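You operate a simulated robot arm through the tools that you are given. There is no shell and no other tool. Be economical: measure what you need, move in short steps, check, and stop when the job is done.

Carry out the task below with a simulated two-armed robot. There is one attempt and no reset: what you move stays moved.

## Task
Stack the pack marked "Corn" from the top of the long table on top of the pack that says "Peas". Take the corn tray on the top of the long table and put it away on the top of the island bench. Fetch the length tile from the top of the long table and set it on the shelf of the sealer table. Put the tall roll marked "22 m" from the top of the long table on the label station and the tall roll labelled "35 m" on the top of the line table. Take the blue bundle and leave it on the shelf of the line table. Take the bucket on the top of the low table and put it away on the low shelf of the store rack. Fetch the ink bottle from the top of the line table and set it in the grey low bin. Fetch the grip plate labelled "Lot 29" from the top of the dryer table and set it on the top of the tool cabinet. Take the grey tag from the top of the dryer cabinet and leave it on top of the white film roll there. The order is free. Set down upright: tall roll, ink bottle.

Only the result counts: the job must be done as asked and must still hold three seconds after the hand-in. Knocking over, shifting, dropping, spilling or breaking anything else fails it.

## Robot
Two 7-joint arms with two-finger parallel grippers on one trunk, on a base that drives. Base frame: it is fixed to the floor where the robot stands at the start and does not move with it; the origin is under the middle of the robot, x ahead of it, y to its left, z up. Readings come in m, rad, newtons and seconds.
The left shoulder is at the start at [0.07, 0.134, 1.201], the right one opposite. Places, roughly: blue bundle (10x5x3 cm) [1.1, 1.1, 0.9]; bucket (19x19x18 cm) [1.4, 0.2, 0.8]; corn tray [0.5, 0.25, 0.75]; film roll [6.5, -2.5, 1.25]; grip plate [6, -2.5, 0.75]; ink bottle [1.75, -1.5, 0.75]; label pack, sleeve pack [0.75, 0, 0.75]; label station (26x23 cm) [3.8, -2.38, 0.92]; length tile [0.5, 0.75, 0.75]; low bin (24x20x10 cm) [2, -1.5, 0.8]; low shelf of the store rack [-4.5, 1.6, 0.3]; shelf of the line table [1.7, -1.7, 0.4]; shelf of the sealer table [-2.5, 4.1, 0.2]; tag [6.5, -2.5, 1.25]; tall roll [0.75, 1, 1]; top of the island bench [0.8, 7.1, 0.6]; top of the line table [1.7, -1.7, 0.8]; top of the tool cabinet [7.4, -2.5, 1.2]. Payload 1.57 kg a hand.
The tool frame of a hand sits at the grasp point between the pads (the TCP): z along the fingers, y along the line on which they close. The tips reach 0.03 m beyond it. Largest opening 0.08 m; finger width 0.017, thickness 0.012; the body of the gripper, 0.04 by 0.082 m, starts 0.08 m behind the TCP.
Orientation is that of the tool frame in the base frame, as a unit quaternion [w, x, y, z]. With the fingers straight down and closing along the base's y, the tool's x points along the base's -x, its y along +y and its z along -z.

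## Interface
- The arms move only by the tool arm_command. It takes "left_commands", "right_commands" or both (then of equal length, played together; a hand with none holds still); each is a list of rows, each a list of 7 numbers: the shift along the tool's x, y, z in m, then the turn, a rotation vector about the tool's x, y, z in rad, then the gripper command, from -1 (shut) to 1 (fully open), values between in proportion. In form: [[x, y, z, wx, wy, wz, jaw], ...]. A call has 1 to 12 rows; each row shifts and turns the commanded pose from where the row before left it, along the tool's axes as they then stand. Rows are played at 5 a second. More than 0.05 m and 0.15 rad between two rows, or a gripper value outside its range, and nothing of the call is played. A pose out of reach is approached as far as the arm can. The call stops where the force on the tool passes 40 N (or 10 N more than at its start, if that is more) or the arm is blocked; 0.2 s more then pass. The fingers move at their own pace (about 0.153 m/s each) and stop on an object; they squeeze with about 26 N. The grip force told is the motor's: it shows also when the fingers shut on nothing. Time passes only in rows, and 0.2 s behind the last, so rows that do not move let the fingers close. It gives the time, the measured TCP pose, the force on the tool (base axes), the opening and the grip force at its end, in the units of the frame above (readings bear some noise), with the torque about the TCP (base axes, N m) and any sound that the robot's microphone picked up.
- Cameras (640 x 400 px; columns grow to the right, rows downward): "scene" is now at [0.1298, 0.0209, 1.4196]; the picture's right is [0.43, -0.90, -0.00], its down [-0.59, -0.28, -0.76] and it looks along [0.68, 0.33, -0.65] (base axes); focal length 276 px, centre (320, 200). "left" rides on the left gripper at [0.072, 0.007, -0.122] in its tool frame; the picture's right is [-0.09, 1.00, 0.00], its down [-0.84, -0.08, -0.54] and it looks along [-0.54, -0.05, 0.84] (tool axes); focal length 238 px, centre (320, 200). "right" rides on the right gripper at [0.072, -0.007, -0.122] in its tool frame; the picture's right is [0.09, 1.00, 0.00], its down [-0.84, 0.08, -0.54] and it looks along [-0.54, 0.05, 0.84] (tool axes); focal length 238 px, centre (320, 200). There is no depth. A picture from a camera that has moved, and an enlarged one, comes with that camera's place and axes in the base frame and with its lens. The place of the scene camera against the robot may be out by one fixed shift of up to 0.018 m in any direction.
- grab_frame(camera): a new picture of that camera. The clock stands still meanwhile.
- raise_lower(by): slides the trunk up (or, below 0, down) by that many m; the arms and the scene camera ride with it, the base frame stays. It gives what a move gives, with no picture.
- roll_base(legs): drives the robot by 1 to 6 legs, each [ahead, left, turn to the left] in m, m and rad, along the robot's own axes; the way and the turn of a leg run together, so that a leg with both is an arc; at most 1.5 m and 3.142 rad a leg. The arms and the cameras ride along, it lands a little off, and it stops where it bumps. It gives what a move gives.
- head_to(pan, tilt): turns the head with the scene camera to pan (to the left, within 1.501 rad either way) and tilt (down, from -0.506 to 1.204), counted from straight ahead of the robot. It gives what a move gives.
- close_up(camera, box): a new picture of the part [left, top, right, bottom] of that camera's present view, enlarged. The clock stands still meanwhile.
- hand_in(): hands the job in; it is judged then, once.

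Work in short steps. Places have to be worked out from the pictures, the camera data and where the tool is seen: move nearer, look again, correct. Check each grasp and each placing, and mend what went wrong. You have 525 turns and 302 pictures in all, those below and enlarged ones among them. Open the grippers and draw the arms clear of the work before you hand the job in, unless the task says otherwise; then end with one line.

The tools are called after "Call:" by a JSON object that holds its "name" and its "arguments". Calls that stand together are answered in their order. arm_command: Moves the arms, as the interface text tells. Its arguments: {"type":"object","properties":{"left_commands":{"type":"array","items":{"type":"array","items":{"type":"number"}}},"right_commands":{"type":"array","items":{"type":"array","items":{"type":"number"}}}},"required":[]} The other tools are called the same way: raise_lower (by) slides the trunk up or down; roll_base (legs) drives the base; head_to (pan, tilt) turns the head that bears the scene camera; grab_frame (camera) takes a picture; close_up (camera, box) takes an enlarged picture of a part of a camera's view; hand_in () hands the job in.

At the start:

```text
time: 0.0
left_eef_pos: [0.3694, 0.2776, 1.1667]
left_tcp_rot: [0.001, -0.001, 1.0, -0.001]
left_wrist_force: [0.5, 0.1, 0.4]
left_torque: [-0.01, 0.0, -0.02]
left_width: 0.0803
left_gripper_force: 0.1
right_eef_pos: [0.3883, -0.0139, 1.0938]
right_tcp_rot: [0.0, 0.0, 1.0, 0.0]
right_wrist_force: [-0.6, -0.6, 0.0]
right_torque: [-0.02, 0.0, 0.0]
right_width: 0.0799
right_gripper_force: 0.0
trunk travel left (down, up): [-0.775, 0.165]
robot x, y, heading: [-0.0006, -0.0003, -0.001]
head pan, tilt: [0.445, 0.71]
```

scene: 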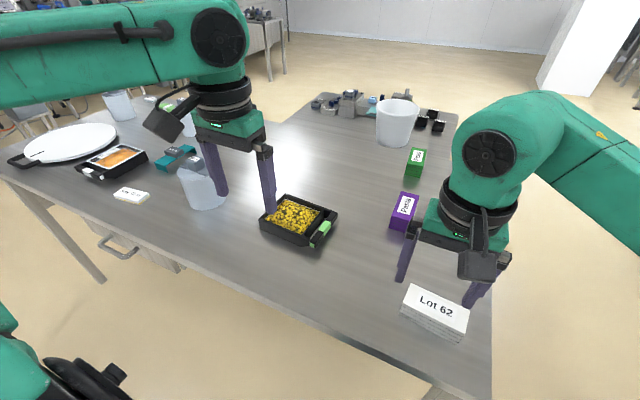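
right: 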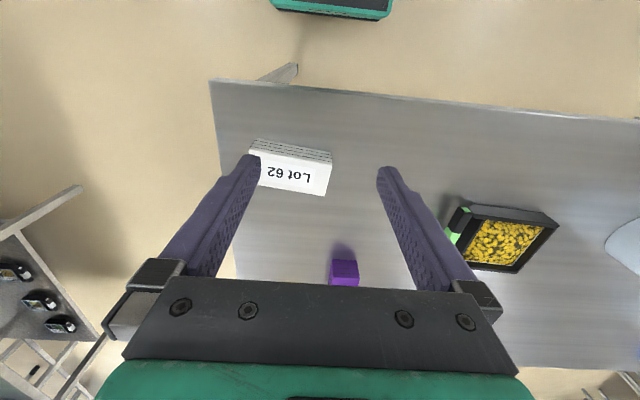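
left: 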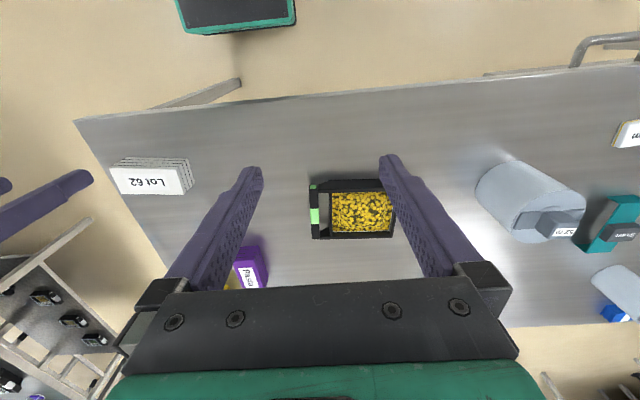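

I start by looking around the long table with the head, to find the packs, rolls, bundle and tile.

Call:
{"name": "close_up", "arguments": {"camera": "scene", "box": [0, 80, 240, 230]}}

Call:
{"name": "close_up", "arguments": {"camera": "scene", "box": [300, 80, 500, 240]}}

Call:
{"name": "close_up", "arguments": {"camera": "left", "box": [440, 80, 640, 340]}}

```text
2.67 times, centred on (120, 155) of scene
camera zoom: at [0.1298, 0.0209, 1.4196], right [0.43, -0.9, 0.0], down [-0.59, -0.28, -0.76], along [0.68, 0.33, -0.65], focal length 737 px, centre (853, 320)
```

zoom: 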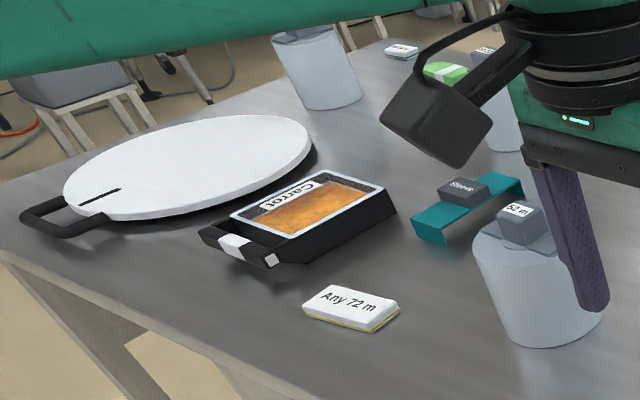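

```text
2.50 times, centred on (400, 160) of scene
camera zoom: at [0.1298, 0.0209, 1.4196], right [0.43, -0.9, 0.0], down [-0.59, -0.28, -0.76], along [0.68, 0.33, -0.65], focal length 691 px, centre (120, 300)
```

zoom: 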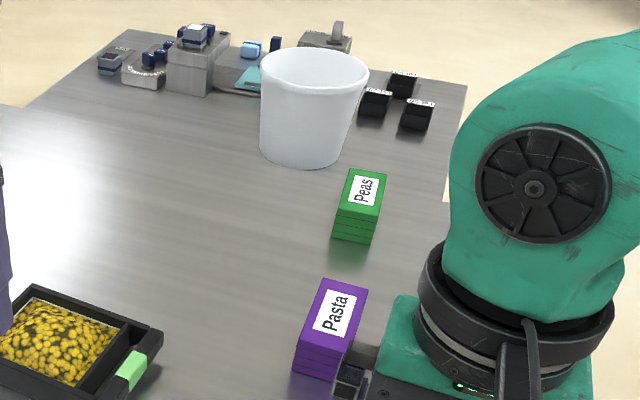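

```text
1.54 times, centred on (540, 210) of left
camera zoom: at [0.2986, 0.2847, 1.288], right [0.09, 1.0, 0.0], down [0.84, -0.08, 0.54], along [0.54, -0.05, -0.84], focal length 367 px, centre (-18, 185)
```

zoom: 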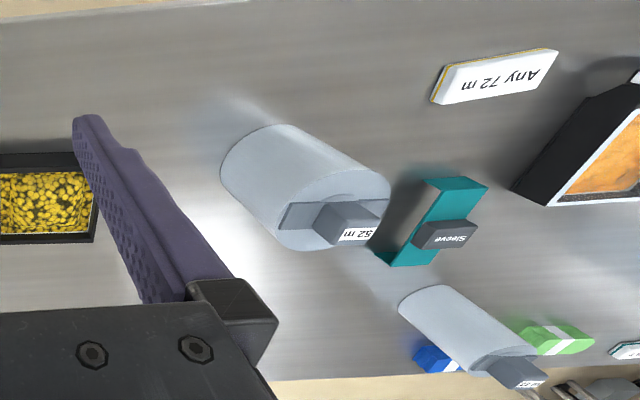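

The left arm hides part of the table. I look further to the left and to the right with the head.

Call:
{"name": "head_to", "arguments": {"pan": 0.9, "tilt": 0.55}}

Call:
{"name": "grab_frame", "arguments": {"camera": "scene"}}

Call:
{"name": "head_to", "arguments": {"pan": 0.1, "tilt": 0.35}}

Call:
{"name": "grab_frame", "arguments": {"camera": "scene"}}

Call:
{"name": "head_to", "arguments": {"pan": -0.8, "tilt": 0.35}}

Call:
{"name": "grab_frame", "arguments": {"camera": "scene"}}

```text
time: 0.9
left_eef_pos: [0.3688, 0.2786, 1.1672]
left_tcp_rot: [0.0, -0.002, 1.0, -0.001]
left_wrist_force: [0.6, 0.0, -0.4]
left_torque: [0.02, 0.01, -0.01]
left_width: 0.08
left_gripper_force: 0.1
right_eef_pos: [0.3892, -0.0152, 1.0933]
right_tcp_rot: [0.0, 0.0, 1.0, 0.001]
right_wrist_force: [-0.1, 0.0, 0.2]
right_torque: [0.0, 0.0, -0.03]
right_width: 0.0801
right_gripper_force: 0.0
trunk travel left (down, up): [-0.775, 0.165]
robot x, y, heading: [0.0026, -0.0001, 0.001]
head pan, tilt: [0.901, 0.55]
```

```text
295 pictures are left
camera scene: at [0.1093, 0.0548, 1.4336], right [0.78, -0.62, 0.0], down [-0.33, -0.41, -0.85], along [0.53, 0.67, -0.52], focal length 276 px, centre (320, 200)
```

scene: 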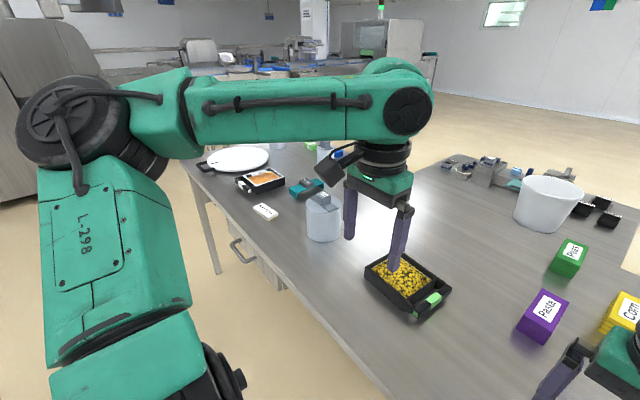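

```text
time: 2.0
left_eef_pos: [0.3702, 0.2776, 1.167]
left_tcp_rot: [0.001, -0.001, 1.0, 0.0]
left_wrist_force: [0.3, -0.6, 0.4]
left_torque: [0.02, -0.01, 0.0]
left_width: 0.0802
left_gripper_force: 0.0
right_eef_pos: [0.3888, -0.0159, 1.0938]
right_tcp_rot: [0.0, 0.001, 1.0, 0.0]
right_wrist_force: [0.0, -0.1, -0.1]
right_torque: [0.02, -0.02, 0.03]
right_width: 0.0801
right_gripper_force: 0.0
trunk travel left (down, up): [-0.775, 0.165]
robot x, y, heading: [0.0011, -0.0003, -0.003]
head pan, tilt: [0.099, 0.351]
```

```text
294 pictures are left
camera scene: at [0.146, -0.0061, 1.4518], right [0.1, -0.99, 0.0], down [-0.34, -0.03, -0.94], along [0.93, 0.09, -0.34], focal length 276 px, centre (320, 200)
```

scene: 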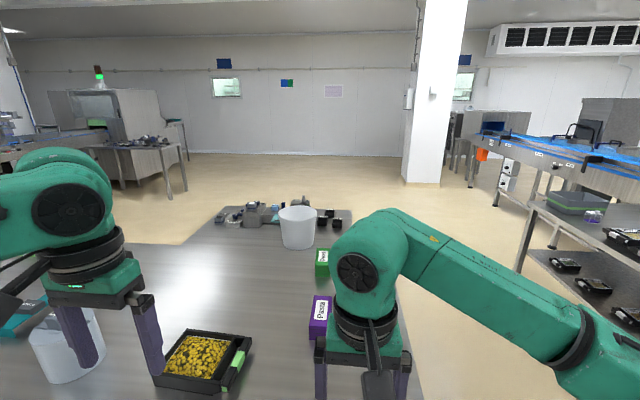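

```text
time: 3.2
left_eef_pos: [0.3704, 0.2787, 1.166]
left_tcp_rot: [0.0, -0.001, 1.0, 0.0]
left_wrist_force: [0.9, 0.2, 0.8]
left_torque: [0.01, 0.01, -0.01]
left_width: 0.0801
left_gripper_force: 0.0
right_eef_pos: [0.3897, -0.0155, 1.0939]
right_tcp_rot: [0.0, 0.0, 1.0, 0.0]
right_wrist_force: [0.1, -0.1, 0.4]
right_torque: [-0.01, 0.01, -0.03]
right_width: 0.0799
right_gripper_force: 0.1
trunk travel left (down, up): [-0.775, 0.165]
robot x, y, heading: [-0.0009, 0.0015, 0.0]
head pan, tilt: [-0.799, 0.351]
```

```text
293 pictures are left
camera scene: at [0.1184, -0.0821, 1.4519], right [-0.72, -0.7, 0.0], down [-0.24, 0.25, -0.94], along [0.66, -0.67, -0.34], focal length 276 px, centre (320, 200)
```

scene: 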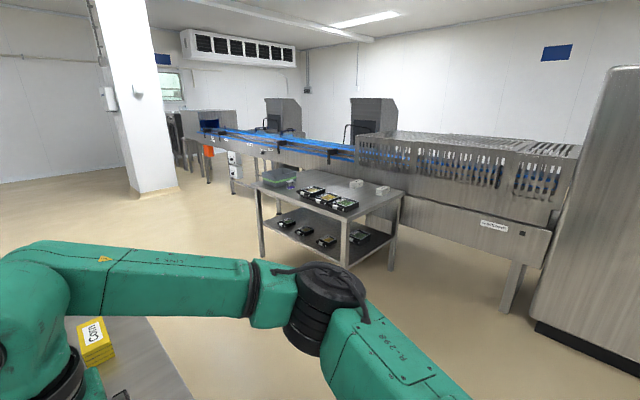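

Rough fixes: Pasta (0.91, 0.07), Corn (1.05, -0.07), Peas (1.27, 0.09), bucket (1.42, 0.23). The table's right edge is near y = -0.15, so I drive round to that side and face +y.

Call:
{"name": "roll_base", "arguments": {"legs": [[0, -0.7, 0], [1.15, 0, 0], [0, 0, 1.571]]}}

Call:
{"name": "head_to", "arguments": {"pan": 0, "tilt": 0.7}}

Call:
{"name": "grab_frame", "arguments": {"camera": "scene"}}

```text
time: 16.3
left_eef_pos: [0.8891, -0.3256, 1.1662]
left_tcp_rot: [0.0, -0.698, 0.716, 0.001]
left_wrist_force: [0.4, -0.3, 0.4]
left_torque: [-0.02, -0.02, -0.02]
left_width: 0.0799
left_gripper_force: 0.1
right_eef_pos: [1.1833, -0.314, 1.0937]
right_tcp_rot: [0.001, -0.697, 0.717, 0.0]
right_wrist_force: [-0.3, 0.3, -1.5]
right_torque: [-0.01, -0.02, 0.03]
right_width: 0.0799
right_gripper_force: 0.0
trunk travel left (down, up): [-0.775, 0.165]
robot x, y, heading: [1.1557, -0.7006, 1.549]
head pan, tilt: [-0.799, 0.351]
```

```text
time: 17.5
left_eef_pos: [0.8885, -0.3239, 1.1654]
left_tcp_rot: [0.0, -0.698, 0.716, 0.0]
left_wrist_force: [-0.1, -0.2, -0.1]
left_torque: [-0.02, 0.0, 0.05]
left_width: 0.0804
left_gripper_force: 0.0
right_eef_pos: [1.1843, -0.3143, 1.0942]
right_tcp_rot: [0.0, -0.697, 0.717, 0.001]
right_wrist_force: [0.4, -0.9, -0.6]
right_torque: [0.0, -0.02, 0.0]
right_width: 0.0798
right_gripper_force: 0.1
trunk travel left (down, up): [-0.775, 0.165]
robot x, y, heading: [1.1583, -0.7016, 1.547]
head pan, tilt: [0.0, 0.7]
```

```text
292 pictures are left
camera scene: at [1.165, -0.5823, 1.4205], right [1.0, -0.03, 0.0], down [-0.02, -0.64, -0.77], along [0.02, 0.76, -0.64], focal length 276 px, centre (320, 200)
```

scene: 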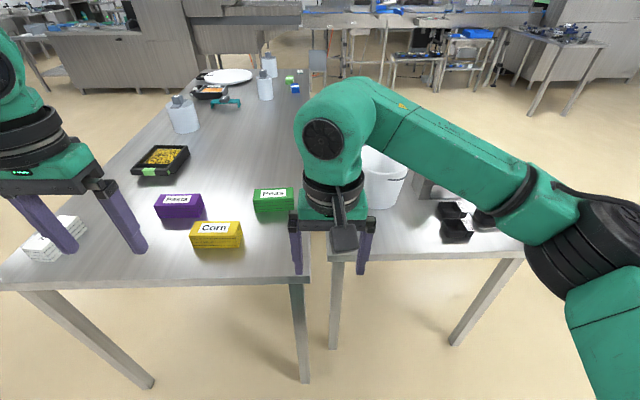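

Triangulating between views, the long table top is higher, about z 0.84, with Corn about (0.90, -0.05), Peas (1.03, 0.08), Pasta (0.75, 0.06). I enlarge to see the packs and the rolls.

Call:
{"name": "close_up", "arguments": {"camera": "scene", "box": [130, 170, 310, 282]}}

Call:
{"name": "close_up", "arguments": {"camera": "scene", "box": [150, 50, 310, 150]}}

Call:
{"name": "close_up", "arguments": {"camera": "right", "box": [0, 0, 640, 400]}}

```text
3.56 times, centred on (220, 226) of scene
camera zoom: at [1.165, -0.5823, 1.4205], right [1.0, -0.03, 0.0], down [-0.02, -0.64, -0.77], along [0.02, 0.76, -0.64], focal length 982 px, centre (676, 108)
```

zoom: 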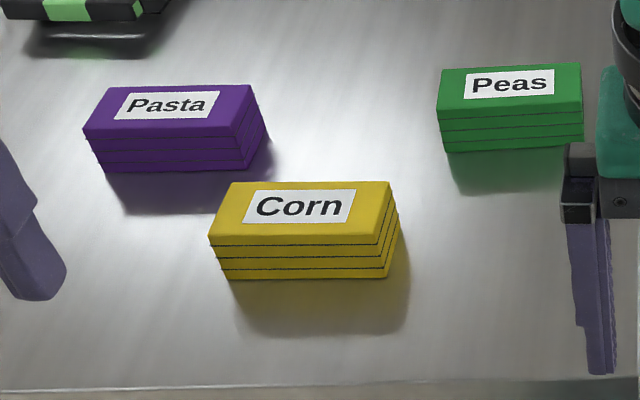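

```text
4.00 times, centred on (230, 100) of scene
camera zoom: at [1.165, -0.5823, 1.4205], right [1.0, -0.03, 0.0], down [-0.02, -0.64, -0.77], along [0.02, 0.76, -0.64], focal length 1105 px, centre (680, 600)
```

zoom: 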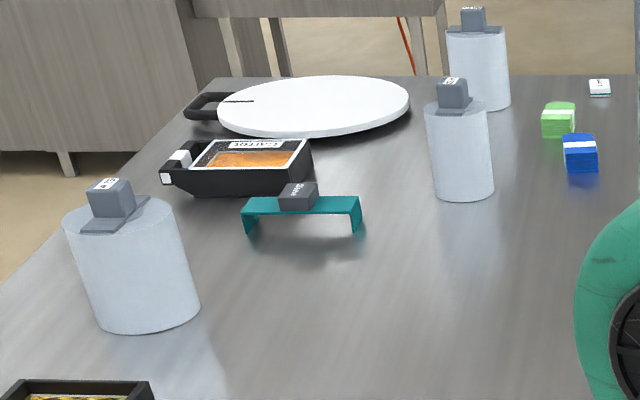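

```text
1.00 times, centred on (320, 200) of right
camera zoom: at [1.1889, -0.385, 1.2141], right [-1.0, -0.07, 0.0], down [-0.05, 0.84, 0.54], along [-0.04, 0.54, -0.84], focal length 238 px, centre (320, 200)
```

zoom: 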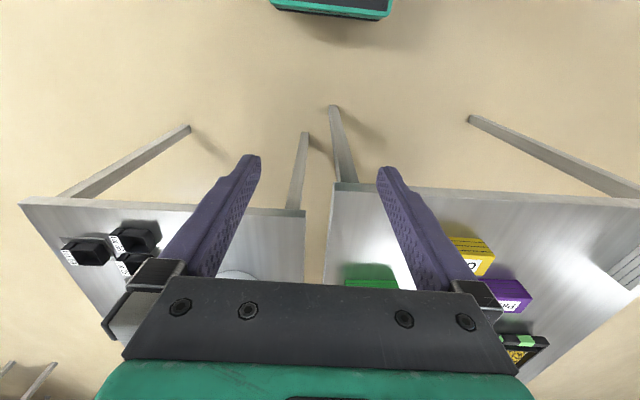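

Packs measure about 13 x 6 x 4.2 cm, lying along x, tops near z 0.895. I drive a little closer and turn the left gripper 90° so that it closes along base y.

Call:
{"name": "roll_base", "arguments": {"legs": [[0.18, 0.1, 0.022]]}}

Call:
{"name": "arm_command", "arguments": {"left_commands": [[0, 0, 0, 0, 0, -0.143, 1], [0, 0, 0, 0, 0, -0.143, 1], [0, 0, 0, 0, 0, -0.143, 1], [0, 0, 0, 0, 0, -0.143, 1], [0, 0, 0, 0, 0, -0.143, 1], [0, 0, 0, 0, 0, -0.143, 1], [0, 0, 0, 0, 0, -0.143, 1], [0, 0, 0, 0, 0, -0.143, 1], [0, 0, 0, 0, 0, -0.143, 1], [0, 0, 0, 0, 0, -0.143, 1], [0, 0, 0, 0, 0, -0.143, 1], [0, 0, 0, 0, 0, 0, 1]]}}

```text
time: 19.1
left_eef_pos: [0.7848, -0.1516, 1.1676]
left_tcp_rot: [0.0, -0.706, 0.708, 0.002]
left_wrist_force: [0.2, -0.7, 0.4]
left_torque: [0.03, 0.02, 0.0]
left_width: 0.08
left_gripper_force: 0.0
right_eef_pos: [1.077, -0.1328, 1.0934]
right_tcp_rot: [-0.001, -0.706, 0.708, 0.002]
right_wrist_force: [0.9, -0.5, -0.4]
right_torque: [-0.02, 0.02, 0.02]
right_width: 0.08
right_gripper_force: 0.1
trunk travel left (down, up): [-0.775, 0.165]
robot x, y, heading: [1.0632, -0.5189, 1.567]
head pan, tilt: [0.0, 0.7]
```

```text
time: 21.7
left_eef_pos: [0.7817, -0.1501, 1.1669]
left_tcp_rot: [-0.001, 1.0, 0.001, 0.001]
left_wrist_force: [-1.1, 0.0, 0.1]
left_torque: [0.03, 0.01, 0.0]
left_width: 0.08
left_gripper_force: 0.1
right_eef_pos: [1.0764, -0.1304, 1.0936]
right_tcp_rot: [0.0, -0.706, 0.708, 0.0]
right_wrist_force: [-0.5, -1.0, -0.6]
right_torque: [0.02, 0.03, 0.01]
right_width: 0.0802
right_gripper_force: 0.1
trunk travel left (down, up): [-0.775, 0.165]
robot x, y, heading: [1.063, -0.5181, 1.574]
head pan, tilt: [0.0, 0.7]
```

Now I bring the left hand above Corn, moving the right hand aside, and look.

Call:
{"name": "arm_command", "arguments": {"left_commands": [[0.04, -0.035, 0.02, 0, 0, 0, 1], [0.04, -0.035, 0.02, 0, 0, 0, 1], [0.038, -0.03, 0.02, 0, 0, 0, 1], [0, 0, 0.02, 0, 0, 0, 1]], "right_commands": [[0, -0.05, 0, 0, 0, 0, 1], [0, -0.05, 0, 0, 0, 0, 1], [0, -0.05, 0, 0, 0, 0, 1], [0, -0.05, 0, 0, 0, 0, 1]]}}

Call:
{"name": "grab_frame", "arguments": {"camera": "left"}}

Call:
{"name": "grab_frame", "arguments": {"camera": "scene"}}

```text
refused: row 1 steps farther than a row can; nothing moved
```

```text
288 pictures are left
camera left: at [0.8555, -0.1563, 1.2887], right [-0.09, -1.0, 0.0], down [-0.84, 0.07, 0.54], along [-0.54, 0.05, -0.84], focal length 238 px, centre (320, 200)
```

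left: 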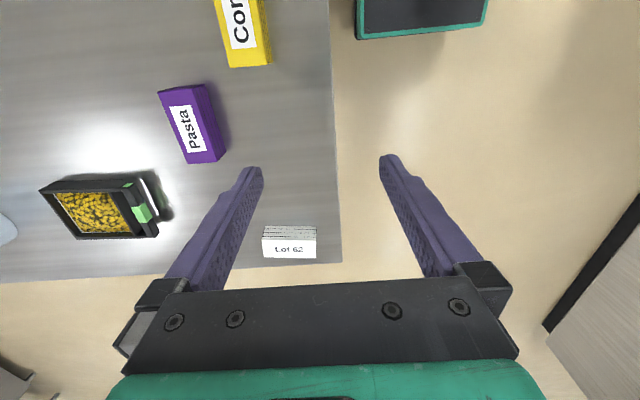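

```text
287 pictures are left
camera scene: at [1.0638, -0.4001, 1.4205], right [1.0, 0.0, 0.0], down [0.0, -0.64, -0.76], along [0.0, 0.76, -0.64], focal length 276 px, centre (320, 200)
```

scene: 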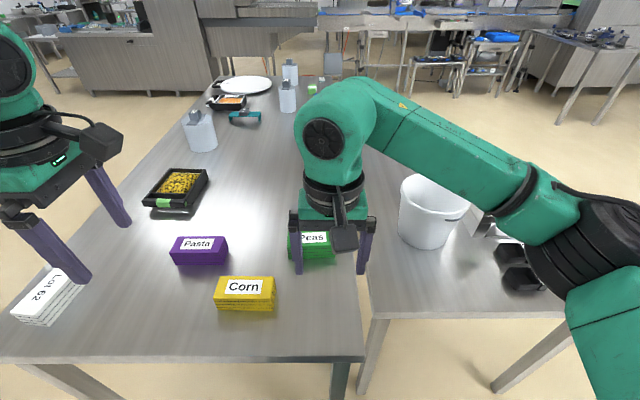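

The row limit is on the vector, so I use smaller steps. Corn is near (0.905, -0.055).

Call:
{"name": "arm_command", "arguments": {"left_commands": [[0.03, -0.024, 0.02, 0, 0, 0, 1], [0.03, -0.024, 0.02, 0, 0, 0, 1], [0.03, -0.024, 0.02, 0, 0, 0, 1], [0.03, -0.024, 0.02, 0, 0, 0, 1]], "right_commands": [[0, -0.05, 0, 0, 0, 0, 1], [0, -0.05, 0, 0, 0, 0, 1], [0, -0.05, 0, 0, 0, 0, 1], [0, -0.05, 0, 0, 0, 0, 1]]}}

Call:
{"name": "grab_frame", "arguments": {"camera": "left"}}

Call:
{"name": "grab_frame", "arguments": {"camera": "scene"}}

```text
time: 22.7
left_eef_pos: [0.9058, -0.0543, 1.0874]
left_tcp_rot: [0.0, 1.0, 0.001, 0.0]
left_wrist_force: [0.6, 0.0, -0.3]
left_torque: [-0.02, 0.01, -0.03]
left_width: 0.0802
left_gripper_force: 0.0
right_eef_pos: [1.278, -0.1301, 1.0907]
right_tcp_rot: [-0.001, -0.707, 0.707, 0.0]
right_wrist_force: [0.8, 0.8, -0.7]
right_torque: [0.0, 0.07, -0.01]
right_width: 0.0798
right_gripper_force: 0.1
trunk travel left (down, up): [-0.775, 0.165]
robot x, y, heading: [1.0603, -0.5227, 1.571]
head pan, tilt: [0.0, 0.7]
```

```text
286 pictures are left
camera left: at [0.9783, -0.0615, 1.2088], right [-0.09, -1.0, 0.0], down [-0.84, 0.08, 0.54], along [-0.54, 0.05, -0.84], focal length 238 px, centre (320, 200)
```

left: 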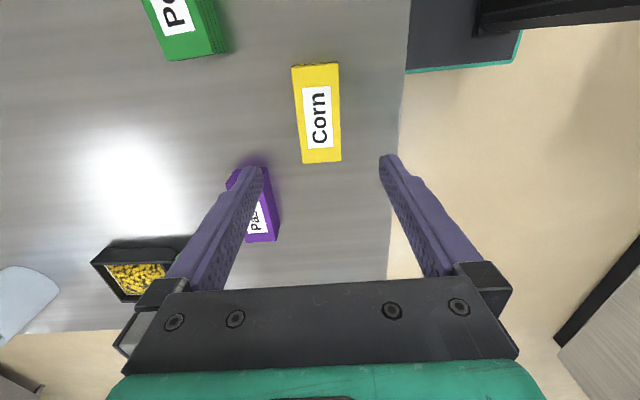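

```text
285 pictures are left
camera scene: at [1.0675, -0.3985, 1.4203], right [1.0, 0.0, 0.0], down [0.0, -0.65, -0.76], along [0.0, 0.76, -0.65], focal length 276 px, centre (320, 200)
```

scene: 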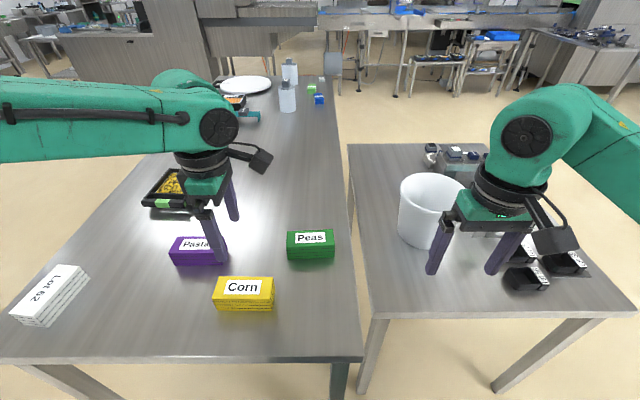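

Corn centre is (0.901, -0.054), 5.3 cm wide. The left hand stands right over it; I descend to TCP z 0.888 and close.

Call:
{"name": "arm_command", "arguments": {"left_commands": [[-0.004, 0, 0.049, 0, 0, 0, 1], [0, 0, 0.049, 0, 0, 0, 1], [0, 0, 0.049, 0, 0, 0, 1], [0, 0, 0.049, 0, 0, 0, 1], [0, 0, 0, 0, 0, 0, -1], [0, 0, 0, 0, 0, 0, -1], [0, 0, 0, 0, 0, 0, -1]]}}

Call:
{"name": "grab_frame", "arguments": {"camera": "left"}}

```text
time: 24.3
left_eef_pos: [0.8985, -0.0524, 0.8903]
left_tcp_rot: [-0.001, 1.0, 0.001, 0.0]
left_wrist_force: [0.3, 0.2, 0.7]
left_torque: [0.0, 0.0, 0.0]
left_width: 0.055
left_gripper_force: 25.8
right_eef_pos: [1.2768, -0.1298, 1.0909]
right_tcp_rot: [0.0, -0.707, 0.707, 0.0]
right_wrist_force: [-0.3, -0.2, -0.2]
right_torque: [0.02, 0.0, -0.01]
right_width: 0.08
right_gripper_force: 0.1
trunk travel left (down, up): [-0.775, 0.165]
robot x, y, heading: [1.0573, -0.5206, 1.565]
head pan, tilt: [0.0, 0.7]
```

```text
284 pictures are left
camera left: at [0.9714, -0.0597, 1.0124], right [-0.09, -1.0, 0.0], down [-0.84, 0.08, 0.54], along [-0.54, 0.05, -0.84], focal length 238 px, centre (320, 200)
```

left: 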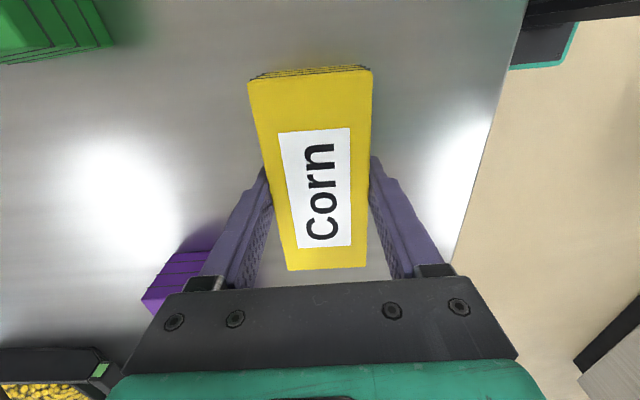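

Held at 5.5 cm. I lift and move toward Peas, then look from the wrist and scene cameras to locate Peas precisely.

Call:
{"name": "arm_command", "arguments": {"left_commands": [[0, 0, -0.04, 0, 0, 0, -1], [0, 0, -0.04, 0, 0, 0, -1], [0, 0, -0.04, 0, 0, 0, -1], [0, 0, -0.04, 0, 0, 0, -1]]}}

Call:
{"name": "arm_command", "arguments": {"left_commands": [[0.04, 0, 0, 0, 0, 0, -1], [0.04, 0, 0, 0, 0, 0, -1], [0.04, 0, 0, 0, 0, 0, -1]]}}

Call:
{"name": "grab_frame", "arguments": {"camera": "left"}}

Call:
{"name": "close_up", "arguments": {"camera": "scene", "box": [230, 150, 390, 270]}}

```text
time: 25.3
left_eef_pos: [0.8991, -0.0547, 1.0529]
left_tcp_rot: [-0.002, 1.0, -0.001, 0.0]
left_wrist_force: [-0.5, -0.5, -2.2]
left_torque: [0.02, -0.03, 0.0]
left_width: 0.0551
left_gripper_force: 26.3
right_eef_pos: [1.2762, -0.1311, 1.0917]
right_tcp_rot: [0.0, -0.707, 0.708, 0.0]
right_wrist_force: [1.4, -0.2, -0.2]
right_torque: [0.01, 0.03, -0.02]
right_width: 0.0799
right_gripper_force: 0.0
trunk travel left (down, up): [-0.775, 0.165]
robot x, y, heading: [1.0588, -0.5188, 1.57]
head pan, tilt: [0.0, 0.7]
```

```text
time: 26.1
left_eef_pos: [0.9911, -0.0708, 1.0533]
left_tcp_rot: [-0.002, 1.0, 0.001, 0.001]
left_wrist_force: [-0.1, 0.5, -2.6]
left_torque: [0.0, 0.04, 0.0]
left_width: 0.0547
left_gripper_force: 26.2
left hand out of reach, approached as far as the arm can: row 3
right_eef_pos: [1.2767, -0.1317, 1.0923]
right_tcp_rot: [0.0, 0.707, -0.707, 0.0]
right_wrist_force: [-1.1, -0.5, 0.3]
right_torque: [0.0, -0.01, -0.01]
right_width: 0.08
right_gripper_force: 0.1
trunk travel left (down, up): [-0.775, 0.165]
robot x, y, heading: [1.0587, -0.5173, 1.564]
head pan, tilt: [0.0, 0.7]
```

```text
283 pictures are left
camera left: at [1.0628, -0.0778, 1.175], right [-0.09, -1.0, 0.0], down [-0.84, 0.07, 0.54], along [-0.54, 0.05, -0.84], focal length 238 px, centre (320, 200)
```

left: 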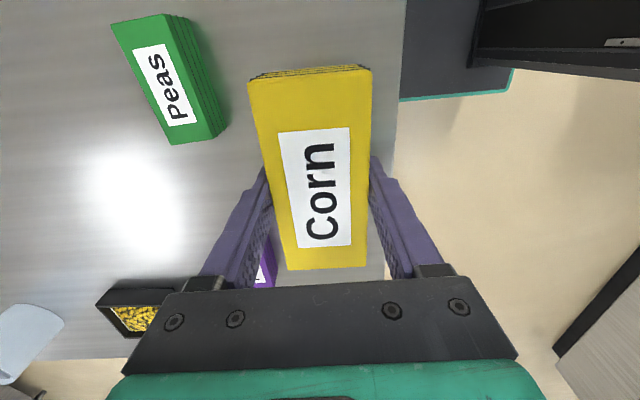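

```text
3.33 times, centred on (310, 210) of scene
camera zoom: at [1.0635, -0.4013, 1.4206], right [1.0, 0.0, 0.0], down [0.0, -0.64, -0.77], along [0.0, 0.77, -0.64], focal length 921 px, centre (353, 167)
```

zoom: 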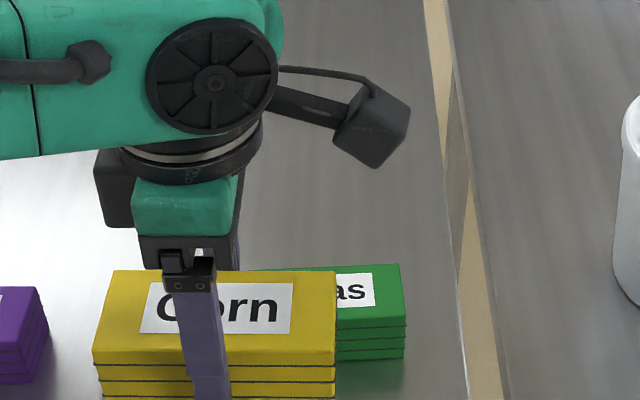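

The left hand ran out of reach in that wrist pose; Peas centres at about (1.04, 0.09). I shift the robot forward and right so Peas sits where Corn was relative to it.

Call:
{"name": "roll_base", "arguments": {"legs": [[0.1, -0.1, 0]]}}

Call:
{"name": "grab_frame", "arguments": {"camera": "left"}}

Call:
{"name": "grab_frame", "arguments": {"camera": "right"}}

```text
time: 27.4
left_eef_pos: [1.0915, 0.0311, 1.0543]
left_tcp_rot: [-0.002, 1.0, 0.0, 0.002]
left_wrist_force: [-0.1, -0.6, -2.4]
left_torque: [0.02, 0.0, -0.03]
left_width: 0.0547
left_gripper_force: 26.5
right_eef_pos: [1.3769, -0.0306, 1.0919]
right_tcp_rot: [0.001, -0.706, 0.708, 0.0]
right_wrist_force: [-0.5, -0.6, 0.7]
right_torque: [0.02, 0.01, 0.0]
right_width: 0.08
right_gripper_force: 0.1
trunk travel left (down, up): [-0.775, 0.165]
robot x, y, heading: [1.1636, -0.421, 1.566]
head pan, tilt: [0.0, 0.7]
```

```text
281 pictures are left
camera left: at [1.1639, 0.023, 1.1754], right [-0.09, -1.0, 0.0], down [-0.84, 0.07, 0.54], along [-0.54, 0.05, -0.84], focal length 238 px, centre (320, 200)
```

left: 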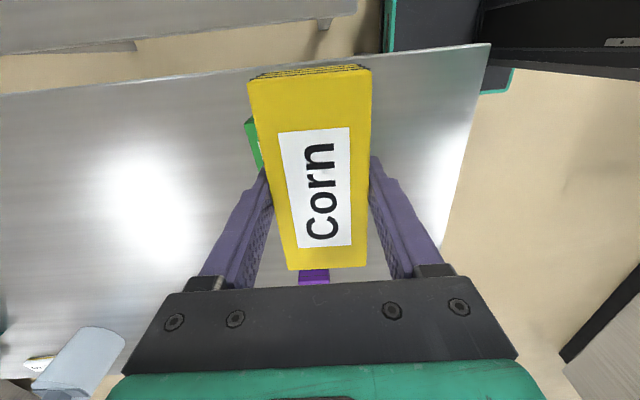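

```text
280 pictures are left
camera right: at [1.3837, -0.1018, 1.2128], right [-1.0, -0.09, 0.0], down [-0.08, 0.84, 0.54], along [-0.05, 0.54, -0.84], focal length 238 px, centre (320, 200)
```

right: 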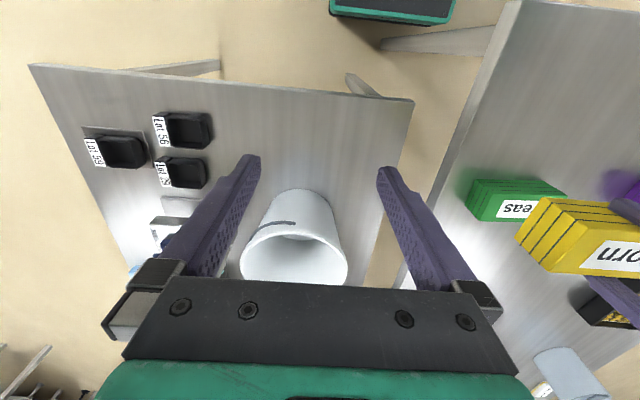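

The right wrist camera sees both packs well. I move the left hand to (1.04, 0.09) at z 1.0 and check from there.

Call:
{"name": "arm_command", "arguments": {"left_commands": [[-0.026, -0.03, 0, 0, 0, 0, -1], [-0.026, -0.03, 0.0, 0, 0, 0, -1], [0, 0, 0.045, 0, 0, 0, -1]]}}

Call:
{"name": "grab_frame", "arguments": {"camera": "right"}}

Call:
{"name": "grab_frame", "arguments": {"camera": "scene"}}

```text
time: 28.2
left_eef_pos: [1.0388, 0.0868, 1.009]
left_tcp_rot: [-0.002, 1.0, 0.001, 0.001]
left_wrist_force: [0.1, -0.6, -2.3]
left_torque: [-0.01, 0.03, -0.01]
left_width: 0.0549
left_gripper_force: 26.2
left hand out of reach, approached as far as the arm can: row 3
right_eef_pos: [1.3788, -0.028, 1.0913]
right_tcp_rot: [-0.001, -0.706, 0.708, 0.0]
right_wrist_force: [-0.5, -0.3, -0.3]
right_torque: [-0.01, 0.0, 0.02]
right_width: 0.0799
right_gripper_force: 0.2
trunk travel left (down, up): [-0.775, 0.165]
robot x, y, heading: [1.1627, -0.4226, 1.569]
head pan, tilt: [0.0, 0.7]
```

```text
279 pictures are left
camera right: at [1.386, -0.0994, 1.2116], right [-1.0, -0.09, 0.0], down [-0.08, 0.84, 0.54], along [-0.05, 0.54, -0.84], focal length 238 px, centre (320, 200)
```

right: 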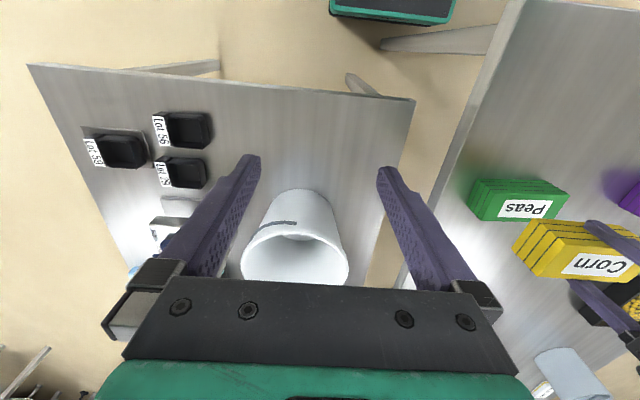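

```text
278 pictures are left
camera scene: at [1.1673, -0.2978, 1.4204], right [1.0, 0.0, 0.0], down [0.0, -0.64, -0.76], along [0.0, 0.76, -0.64], focal length 276 px, centre (320, 200)
```

scene: 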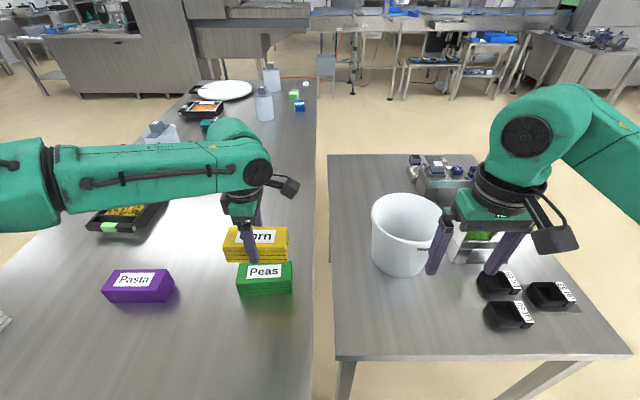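

Hand sits right but near the reach limit. I bring the base 5 cm closer and compensate with the hand.

Call:
{"name": "roll_base", "arguments": {"legs": [[0.05, -0.03, 0]]}}

Call:
{"name": "arm_command", "arguments": {"left_commands": [[-0.028, 0.04, 0, 0, 0, 0, -1], [0, 0.006, 0.03, 0, 0, 0, -1]]}}

```text
time: 29.4
left_eef_pos: [1.0661, 0.1349, 1.0069]
left_tcp_rot: [0.001, 1.0, 0.004, 0.0]
left_wrist_force: [0.8, 0.3, -2.3]
left_torque: [-0.08, 0.02, 0.0]
left_width: 0.0548
left_gripper_force: 26.5
right_eef_pos: [1.4079, 0.0226, 1.0882]
right_tcp_rot: [0.002, 0.708, -0.706, 0.001]
right_wrist_force: [1.0, 0.5, -0.6]
right_torque: [-0.04, 0.01, -0.02]
right_width: 0.0801
right_gripper_force: 0.0
trunk travel left (down, up): [-0.775, 0.165]
robot x, y, heading: [1.1947, -0.3715, 1.573]
head pan, tilt: [0.0, 0.7]
stopped in leg 1: the robot was blocked; the commanded pose is now the measured one
```

```text
time: 29.9
left_eef_pos: [1.0341, 0.0861, 0.9778]
left_tcp_rot: [-0.001, 1.0, 0.004, 0.002]
left_wrist_force: [1.1, 1.1, -1.8]
left_torque: [-0.04, -0.01, -0.01]
left_width: 0.0547
left_gripper_force: 25.8
right_eef_pos: [1.407, 0.0215, 1.0896]
right_tcp_rot: [0.001, 0.709, -0.705, 0.0]
right_wrist_force: [1.1, 0.2, 0.6]
right_torque: [-0.03, 0.05, -0.03]
right_width: 0.0801
right_gripper_force: 0.0
trunk travel left (down, up): [-0.775, 0.165]
robot x, y, heading: [1.1935, -0.372, 1.575]
head pan, tilt: [0.0, 0.7]
```

The base touched something at y = -0.37; I'll stay off that. Hand is at (1.034, 0.086, 0.978); I check Peas against it with the right wrist camera.

Call:
{"name": "close_up", "arguments": {"camera": "right", "box": [400, 120, 640, 320]}}

Call:
{"name": "close_up", "arguments": {"camera": "scene", "box": [160, 180, 340, 330]}}

```text
2.00 times, centred on (520, 220) of right
camera zoom: at [1.4143, -0.0498, 1.2108], right [-1.0, -0.1, 0.0], down [-0.08, 0.84, 0.54], along [-0.05, 0.54, -0.84], focal length 477 px, centre (-80, 160)
```

zoom: 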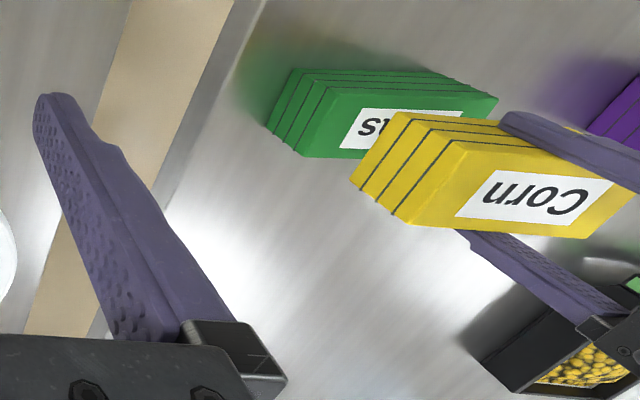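

```text
2.67 times, centred on (250, 255) of scene
camera zoom: at [1.1968, -0.2492, 1.4201], right [1.0, 0.0, 0.0], down [0.0, -0.65, -0.76], along [0.0, 0.76, -0.65], focal length 737 px, centre (507, 53)
```

zoom: 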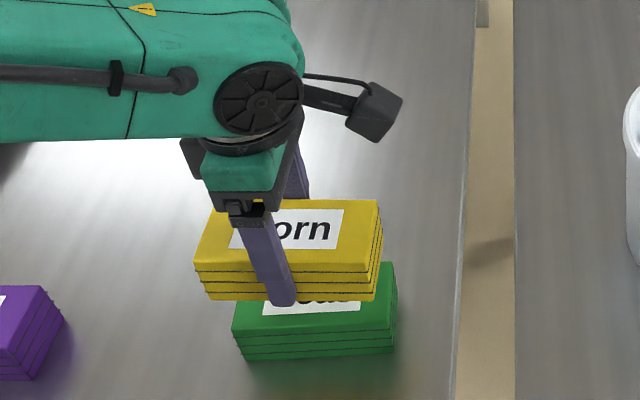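

Both agree: Corn is about 6 mm short in x and y of centred. I correct, lower to about 0.938, then feel down.

Call:
{"name": "arm_command", "arguments": {"left_commands": [[0.005, -0.006, 0.02, 0, 0, 0, -1], [0, 0, 0.02, 0, 0, 0, -1], [0, 0, 0.003, 0, 0, 0, -1], [0, 0, 0.002, 0, 0, 0, -1]]}}

Call:
{"name": "close_up", "arguments": {"camera": "scene", "box": [160, 180, 340, 330]}}

```text
time: 30.9
left_eef_pos: [1.0394, 0.0909, 0.9362]
left_tcp_rot: [-0.004, 1.0, 0.004, 0.001]
left_wrist_force: [-4.9, 3.8, 26.8]
left_torque: [-0.59, -0.02, -0.15]
left_width: 0.0548
left_gripper_force: 26.0
right_eef_pos: [1.4056, 0.0164, 1.0928]
right_tcp_rot: [0.0, 0.71, -0.704, -0.001]
right_wrist_force: [0.5, 0.0, 0.2]
right_torque: [-0.03, 0.0, -0.04]
right_width: 0.0803
right_gripper_force: 0.1
trunk travel left (down, up): [-0.775, 0.165]
robot x, y, heading: [1.1895, -0.3699, 1.577]
head pan, tilt: [0.0, 0.7]
```

```text
2.67 times, centred on (250, 255) of scene
camera zoom: at [1.196, -0.2552, 1.4211], right [1.0, 0.0, 0.0], down [0.0, -0.64, -0.77], along [0.0, 0.77, -0.64], focal length 737 px, centre (507, 53)
```

zoom: 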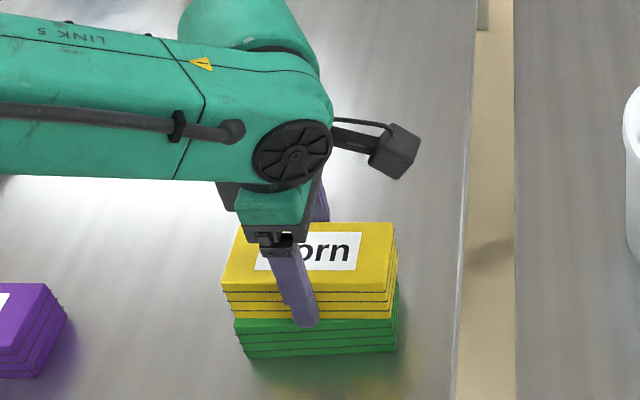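

In contact with 27 N, aligned. I ease 3 mm up, open and rise.

Call:
{"name": "arm_command", "arguments": {"left_commands": [[0, 0, -0.003, 0, 0, 0, -1], [0, 0, 0, 0, 0, 0, 1], [0, 0, 0, 0, 0, 0, 1], [0, 0, -0.03, 0, 0, 0, 1], [0, 0, -0.04, 0, 0, 0, 1], [0, 0, -0.04, 0, 0, 0, 1], [0, 0, -0.04, 0, 0, 0, 1]]}}

Call:
{"name": "grab_frame", "arguments": {"camera": "right"}}

Call:
{"name": "grab_frame", "arguments": {"camera": "scene"}}

```text
time: 32.5
left_eef_pos: [1.0421, 0.0883, 1.0898]
left_tcp_rot: [-0.002, 1.0, 0.003, 0.002]
left_wrist_force: [0.1, -0.2, -1.3]
left_torque: [-0.01, 0.0, 0.03]
left_width: 0.0799
left_gripper_force: 0.0
right_eef_pos: [1.4054, 0.0181, 1.091]
right_tcp_rot: [0.0, 0.709, -0.705, 0.0]
right_wrist_force: [0.3, 0.5, 0.5]
right_torque: [-0.03, -0.01, -0.01]
right_width: 0.08
right_gripper_force: 0.0
trunk travel left (down, up): [-0.775, 0.165]
robot x, y, heading: [1.1897, -0.3724, 1.575]
head pan, tilt: [0.0, 0.7]
```

```text
274 pictures are left
camera right: at [1.4134, -0.0533, 1.212], right [-1.0, -0.1, 0.0], down [-0.08, 0.84, 0.54], along [-0.05, 0.54, -0.84], focal length 238 px, centre (320, 200)
```

right: 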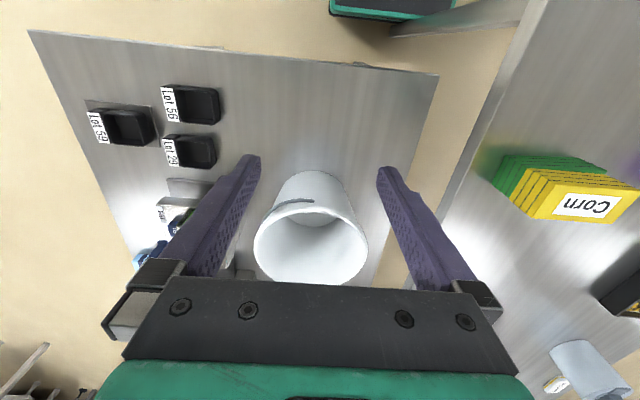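

```text
273 pictures are left
camera scene: at [1.1958, -0.2534, 1.4205], right [1.0, 0.0, 0.0], down [0.0, -0.64, -0.77], along [0.0, 0.77, -0.64], focal length 276 px, centre (320, 200)
```

scene: 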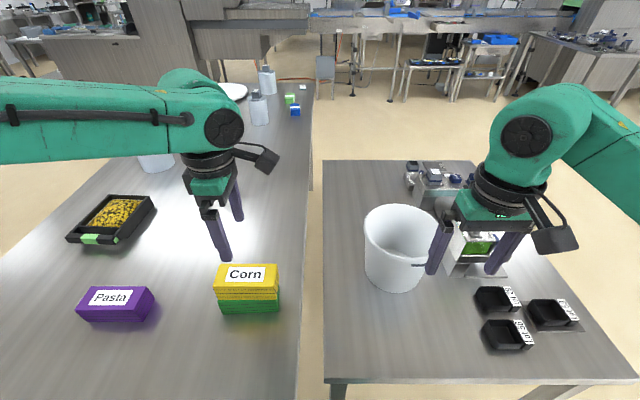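

Corn sits squarely on Peas. I turn the left wrist back to normal (hand stays high) before driving round to the far +x side of the long table for the rolls and bundle.

Call:
{"name": "arm_command", "arguments": {"left_commands": [[0, 0, -0.03, 0, 0, 0.143, 1], [0, 0, -0.03, 0, 0, 0.143, 1], [0, 0, -0.03, 0, 0, 0.143, 1], [0, 0, 0, 0, 0, 0.143, 1], [0, 0, 0, 0, 0, 0.143, 1], [0, 0, 0, 0, 0, 0.143, 1], [0, 0, 0, 0, 0, 0.143, 1], [0, 0, 0, 0, 0, 0.143, 1], [0, 0, 0, 0, 0, 0.143, 1], [0, 0, 0, 0, 0, 0.143, 1], [0, 0, 0, 0, 0, 0.143, 1], [0, 0, 0, 0, 0, 0, 1]]}}

Call:
{"name": "roll_base", "arguments": {"legs": [[-0.35, 0, 0], [0, -1.4, 0], [1.15, 0, 0], [1.15, 0, 0], [0, 1.1, 0], [0, 0, 1.566]]}}

Call:
{"name": "grab_frame", "arguments": {"camera": "scene"}}

```text
time: 35.1
left_eef_pos: [1.0407, 0.0891, 1.1774]
left_tcp_rot: [-0.002, 0.709, -0.706, -0.001]
left_wrist_force: [-0.6, -0.5, 0.3]
left_torque: [0.01, -0.01, 0.01]
left_width: 0.0799
left_gripper_force: 0.1
right_eef_pos: [1.4045, 0.019, 1.092]
right_tcp_rot: [0.0, 0.709, -0.705, 0.0]
right_wrist_force: [-0.3, 0.6, 0.1]
right_torque: [-0.01, 0.01, -0.02]
right_width: 0.08
right_gripper_force: 0.0
trunk travel left (down, up): [-0.775, 0.165]
robot x, y, heading: [1.1902, -0.371, 1.572]
head pan, tilt: [0.0, 0.7]
```

```text
time: 63.8
left_eef_pos: [1.0632, 1.4423, 1.1784]
left_tcp_rot: [-0.001, 1.0, -0.003, -0.003]
left_wrist_force: [-0.8, -0.2, 0.8]
left_torque: [0.0, 0.0, 0.02]
left_width: 0.08
left_gripper_force: 0.0
right_eef_pos: [1.1404, 1.8065, 1.091]
right_tcp_rot: [0.0, 1.0, -0.006, 0.001]
right_wrist_force: [-0.4, 0.0, 0.5]
right_torque: [-0.01, -0.01, 0.0]
right_width: 0.08
right_gripper_force: 0.0
trunk travel left (down, up): [-0.775, 0.165]
robot x, y, heading: [1.5306, 1.5902, 3.129]
head pan, tilt: [0.0, 0.7]
```

```text
272 pictures are left
camera scene: at [1.3956, 1.5744, 1.4205], right [0.01, 1.0, 0.0], down [0.64, -0.01, -0.76], along [-0.76, 0.01, -0.64], focal length 276 px, centre (320, 200)
```

scene: 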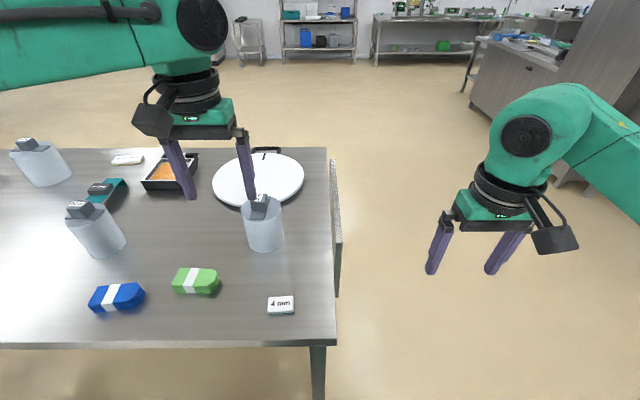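

Clear view. I enlarge to read the roll labels and look at the rack in the background.

Call:
{"name": "close_up", "arguments": {"camera": "scene", "box": [0, 120, 340, 330]}}

Call:
{"name": "close_up", "arguments": {"camera": "scene", "box": [200, 0, 600, 90]}}

```text
1.88 times, centred on (170, 225) of scene
camera zoom: at [1.3956, 1.5744, 1.4205], right [0.01, 1.0, 0.0], down [0.64, -0.01, -0.76], along [-0.76, 0.01, -0.64], focal length 520 px, centre (602, 153)
```

zoom: 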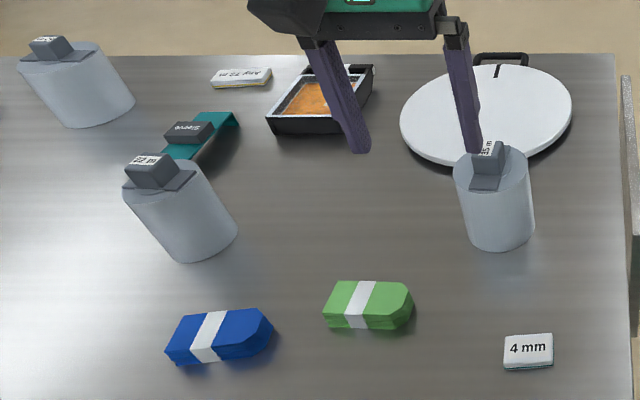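

```text
1.60 times, centred on (400, 45) of scene
camera zoom: at [1.3956, 1.5744, 1.4205], right [0.01, 1.0, 0.0], down [0.64, -0.01, -0.76], along [-0.76, 0.01, -0.64], focal length 442 px, centre (192, 448)
```

zoom: 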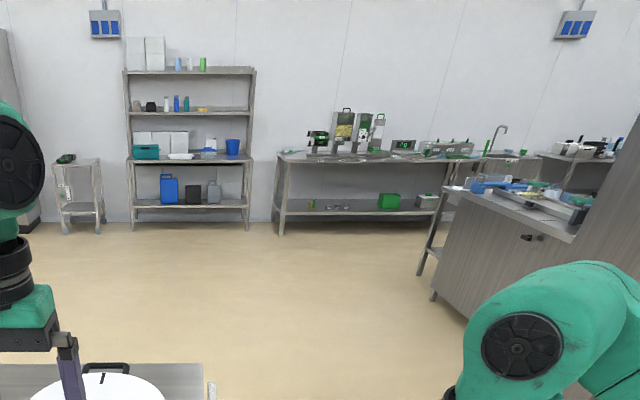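

The rolls read 22 m (0.92, 1.02), 35 m (0.91, 1.44), 52 m further off; blue bundle (1.08, 1.14). I drive left 0.22 and ahead 0.08: right hand for 35 m, left hand for the bundle.

Call:
{"name": "roll_base", "arguments": {"legs": [[0.08, 0.22, 0.012]]}}

Call:
{"name": "grab_frame", "arguments": {"camera": "right"}}

Call:
{"name": "grab_frame", "arguments": {"camera": "left"}}

Call:
{"name": "grab_frame", "arguments": {"camera": "scene"}}

```text
time: 65.5
left_eef_pos: [0.9833, 1.2274, 1.1794]
left_tcp_rot: [0.0, 1.0, -0.002, -0.002]
left_wrist_force: [-0.6, 1.3, -0.6]
left_torque: [0.0, 0.0, -0.04]
left_width: 0.0801
left_gripper_force: 0.1
right_eef_pos: [1.0574, 1.5905, 1.0907]
right_tcp_rot: [0.001, 1.0, -0.003, 0.0]
right_wrist_force: [-0.5, 1.2, 0.2]
right_torque: [-0.01, 0.04, 0.03]
right_width: 0.0799
right_gripper_force: 0.0
trunk travel left (down, up): [-0.775, 0.165]
robot x, y, heading: [1.4432, 1.3706, 3.135]
head pan, tilt: [0.0, 0.7]
```

```text
269 pictures are left
camera right: at [1.1302, 1.5981, 1.2118], right [0.09, -1.0, 0.0], down [-0.84, -0.07, 0.54], along [-0.54, -0.05, -0.84], focal length 238 px, centre (320, 200)
```

right: 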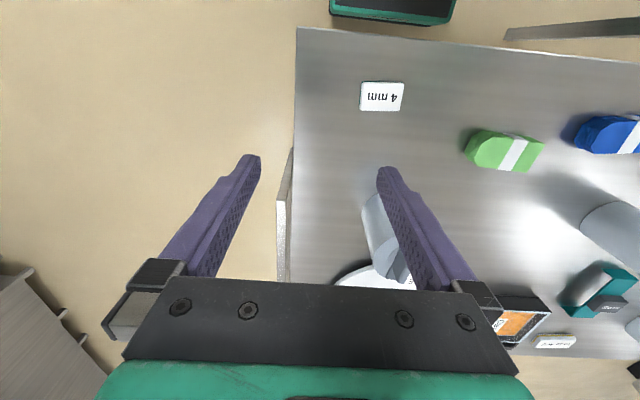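

```text
268 pictures are left
camera left: at [1.0563, 1.2197, 1.3002], right [-0.1, -1.0, 0.0], down [-0.83, 0.08, 0.55], along [-0.54, 0.05, -0.84], focal length 238 px, centre (320, 200)
```

left: 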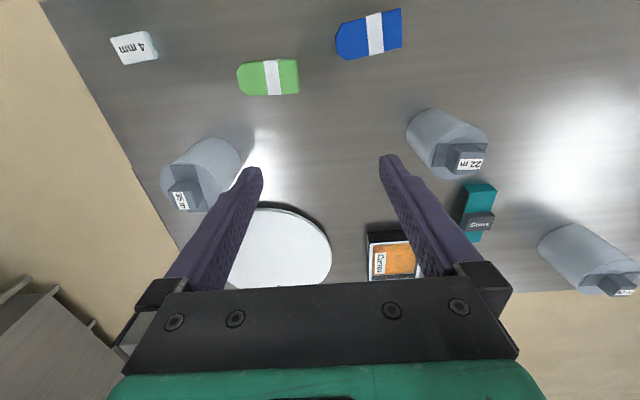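

```text
267 pictures are left
camera scene: at [1.315, 1.3605, 1.4205], right [0.0, 1.0, 0.0], down [0.64, 0.0, -0.77], along [-0.77, 0.0, -0.64], focal length 276 px, centre (320, 200)
```

scene: 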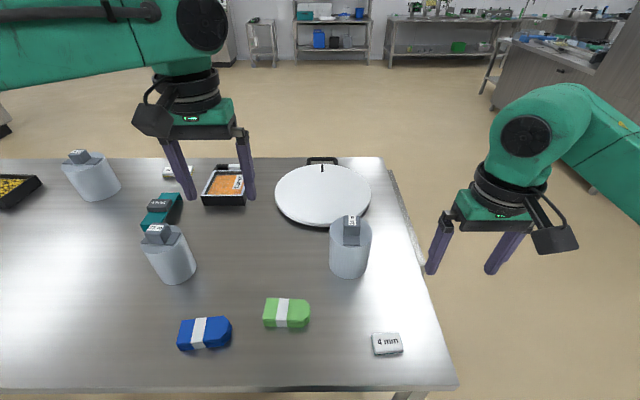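

I enlarge the 35 m block from two cameras to see its grip faces.

Call:
{"name": "close_up", "arguments": {"camera": "scene", "box": [310, 190, 400, 290]}}

Call:
{"name": "close_up", "arguments": {"camera": "left", "box": [140, 120, 260, 230]}}

```text
4.00 times, centred on (355, 240) of scene
camera zoom: at [1.315, 1.3605, 1.4205], right [0.0, 1.0, 0.0], down [0.64, 0.0, -0.77], along [-0.77, 0.0, -0.64], focal length 1105 px, centre (180, 40)
```

zoom: 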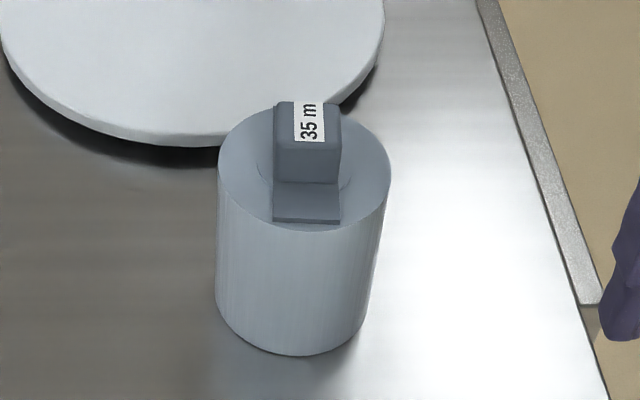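

```text
3.64 times, centred on (200, 175) of left
camera zoom: at [1.0563, 1.2197, 1.3002], right [-0.1, -1.0, 0.0], down [-0.83, 0.08, 0.55], along [-0.54, 0.05, -0.84], focal length 867 px, centre (756, 291)
```

zoom: 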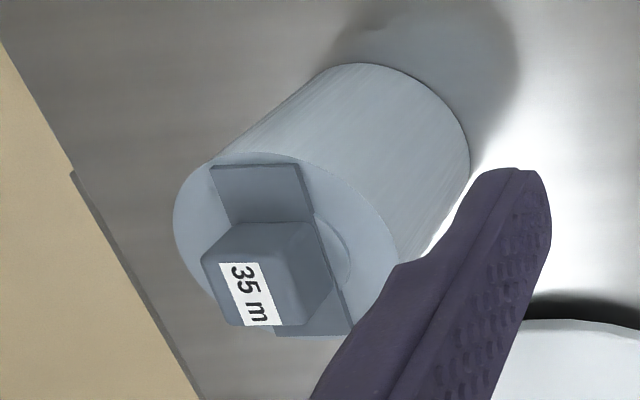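

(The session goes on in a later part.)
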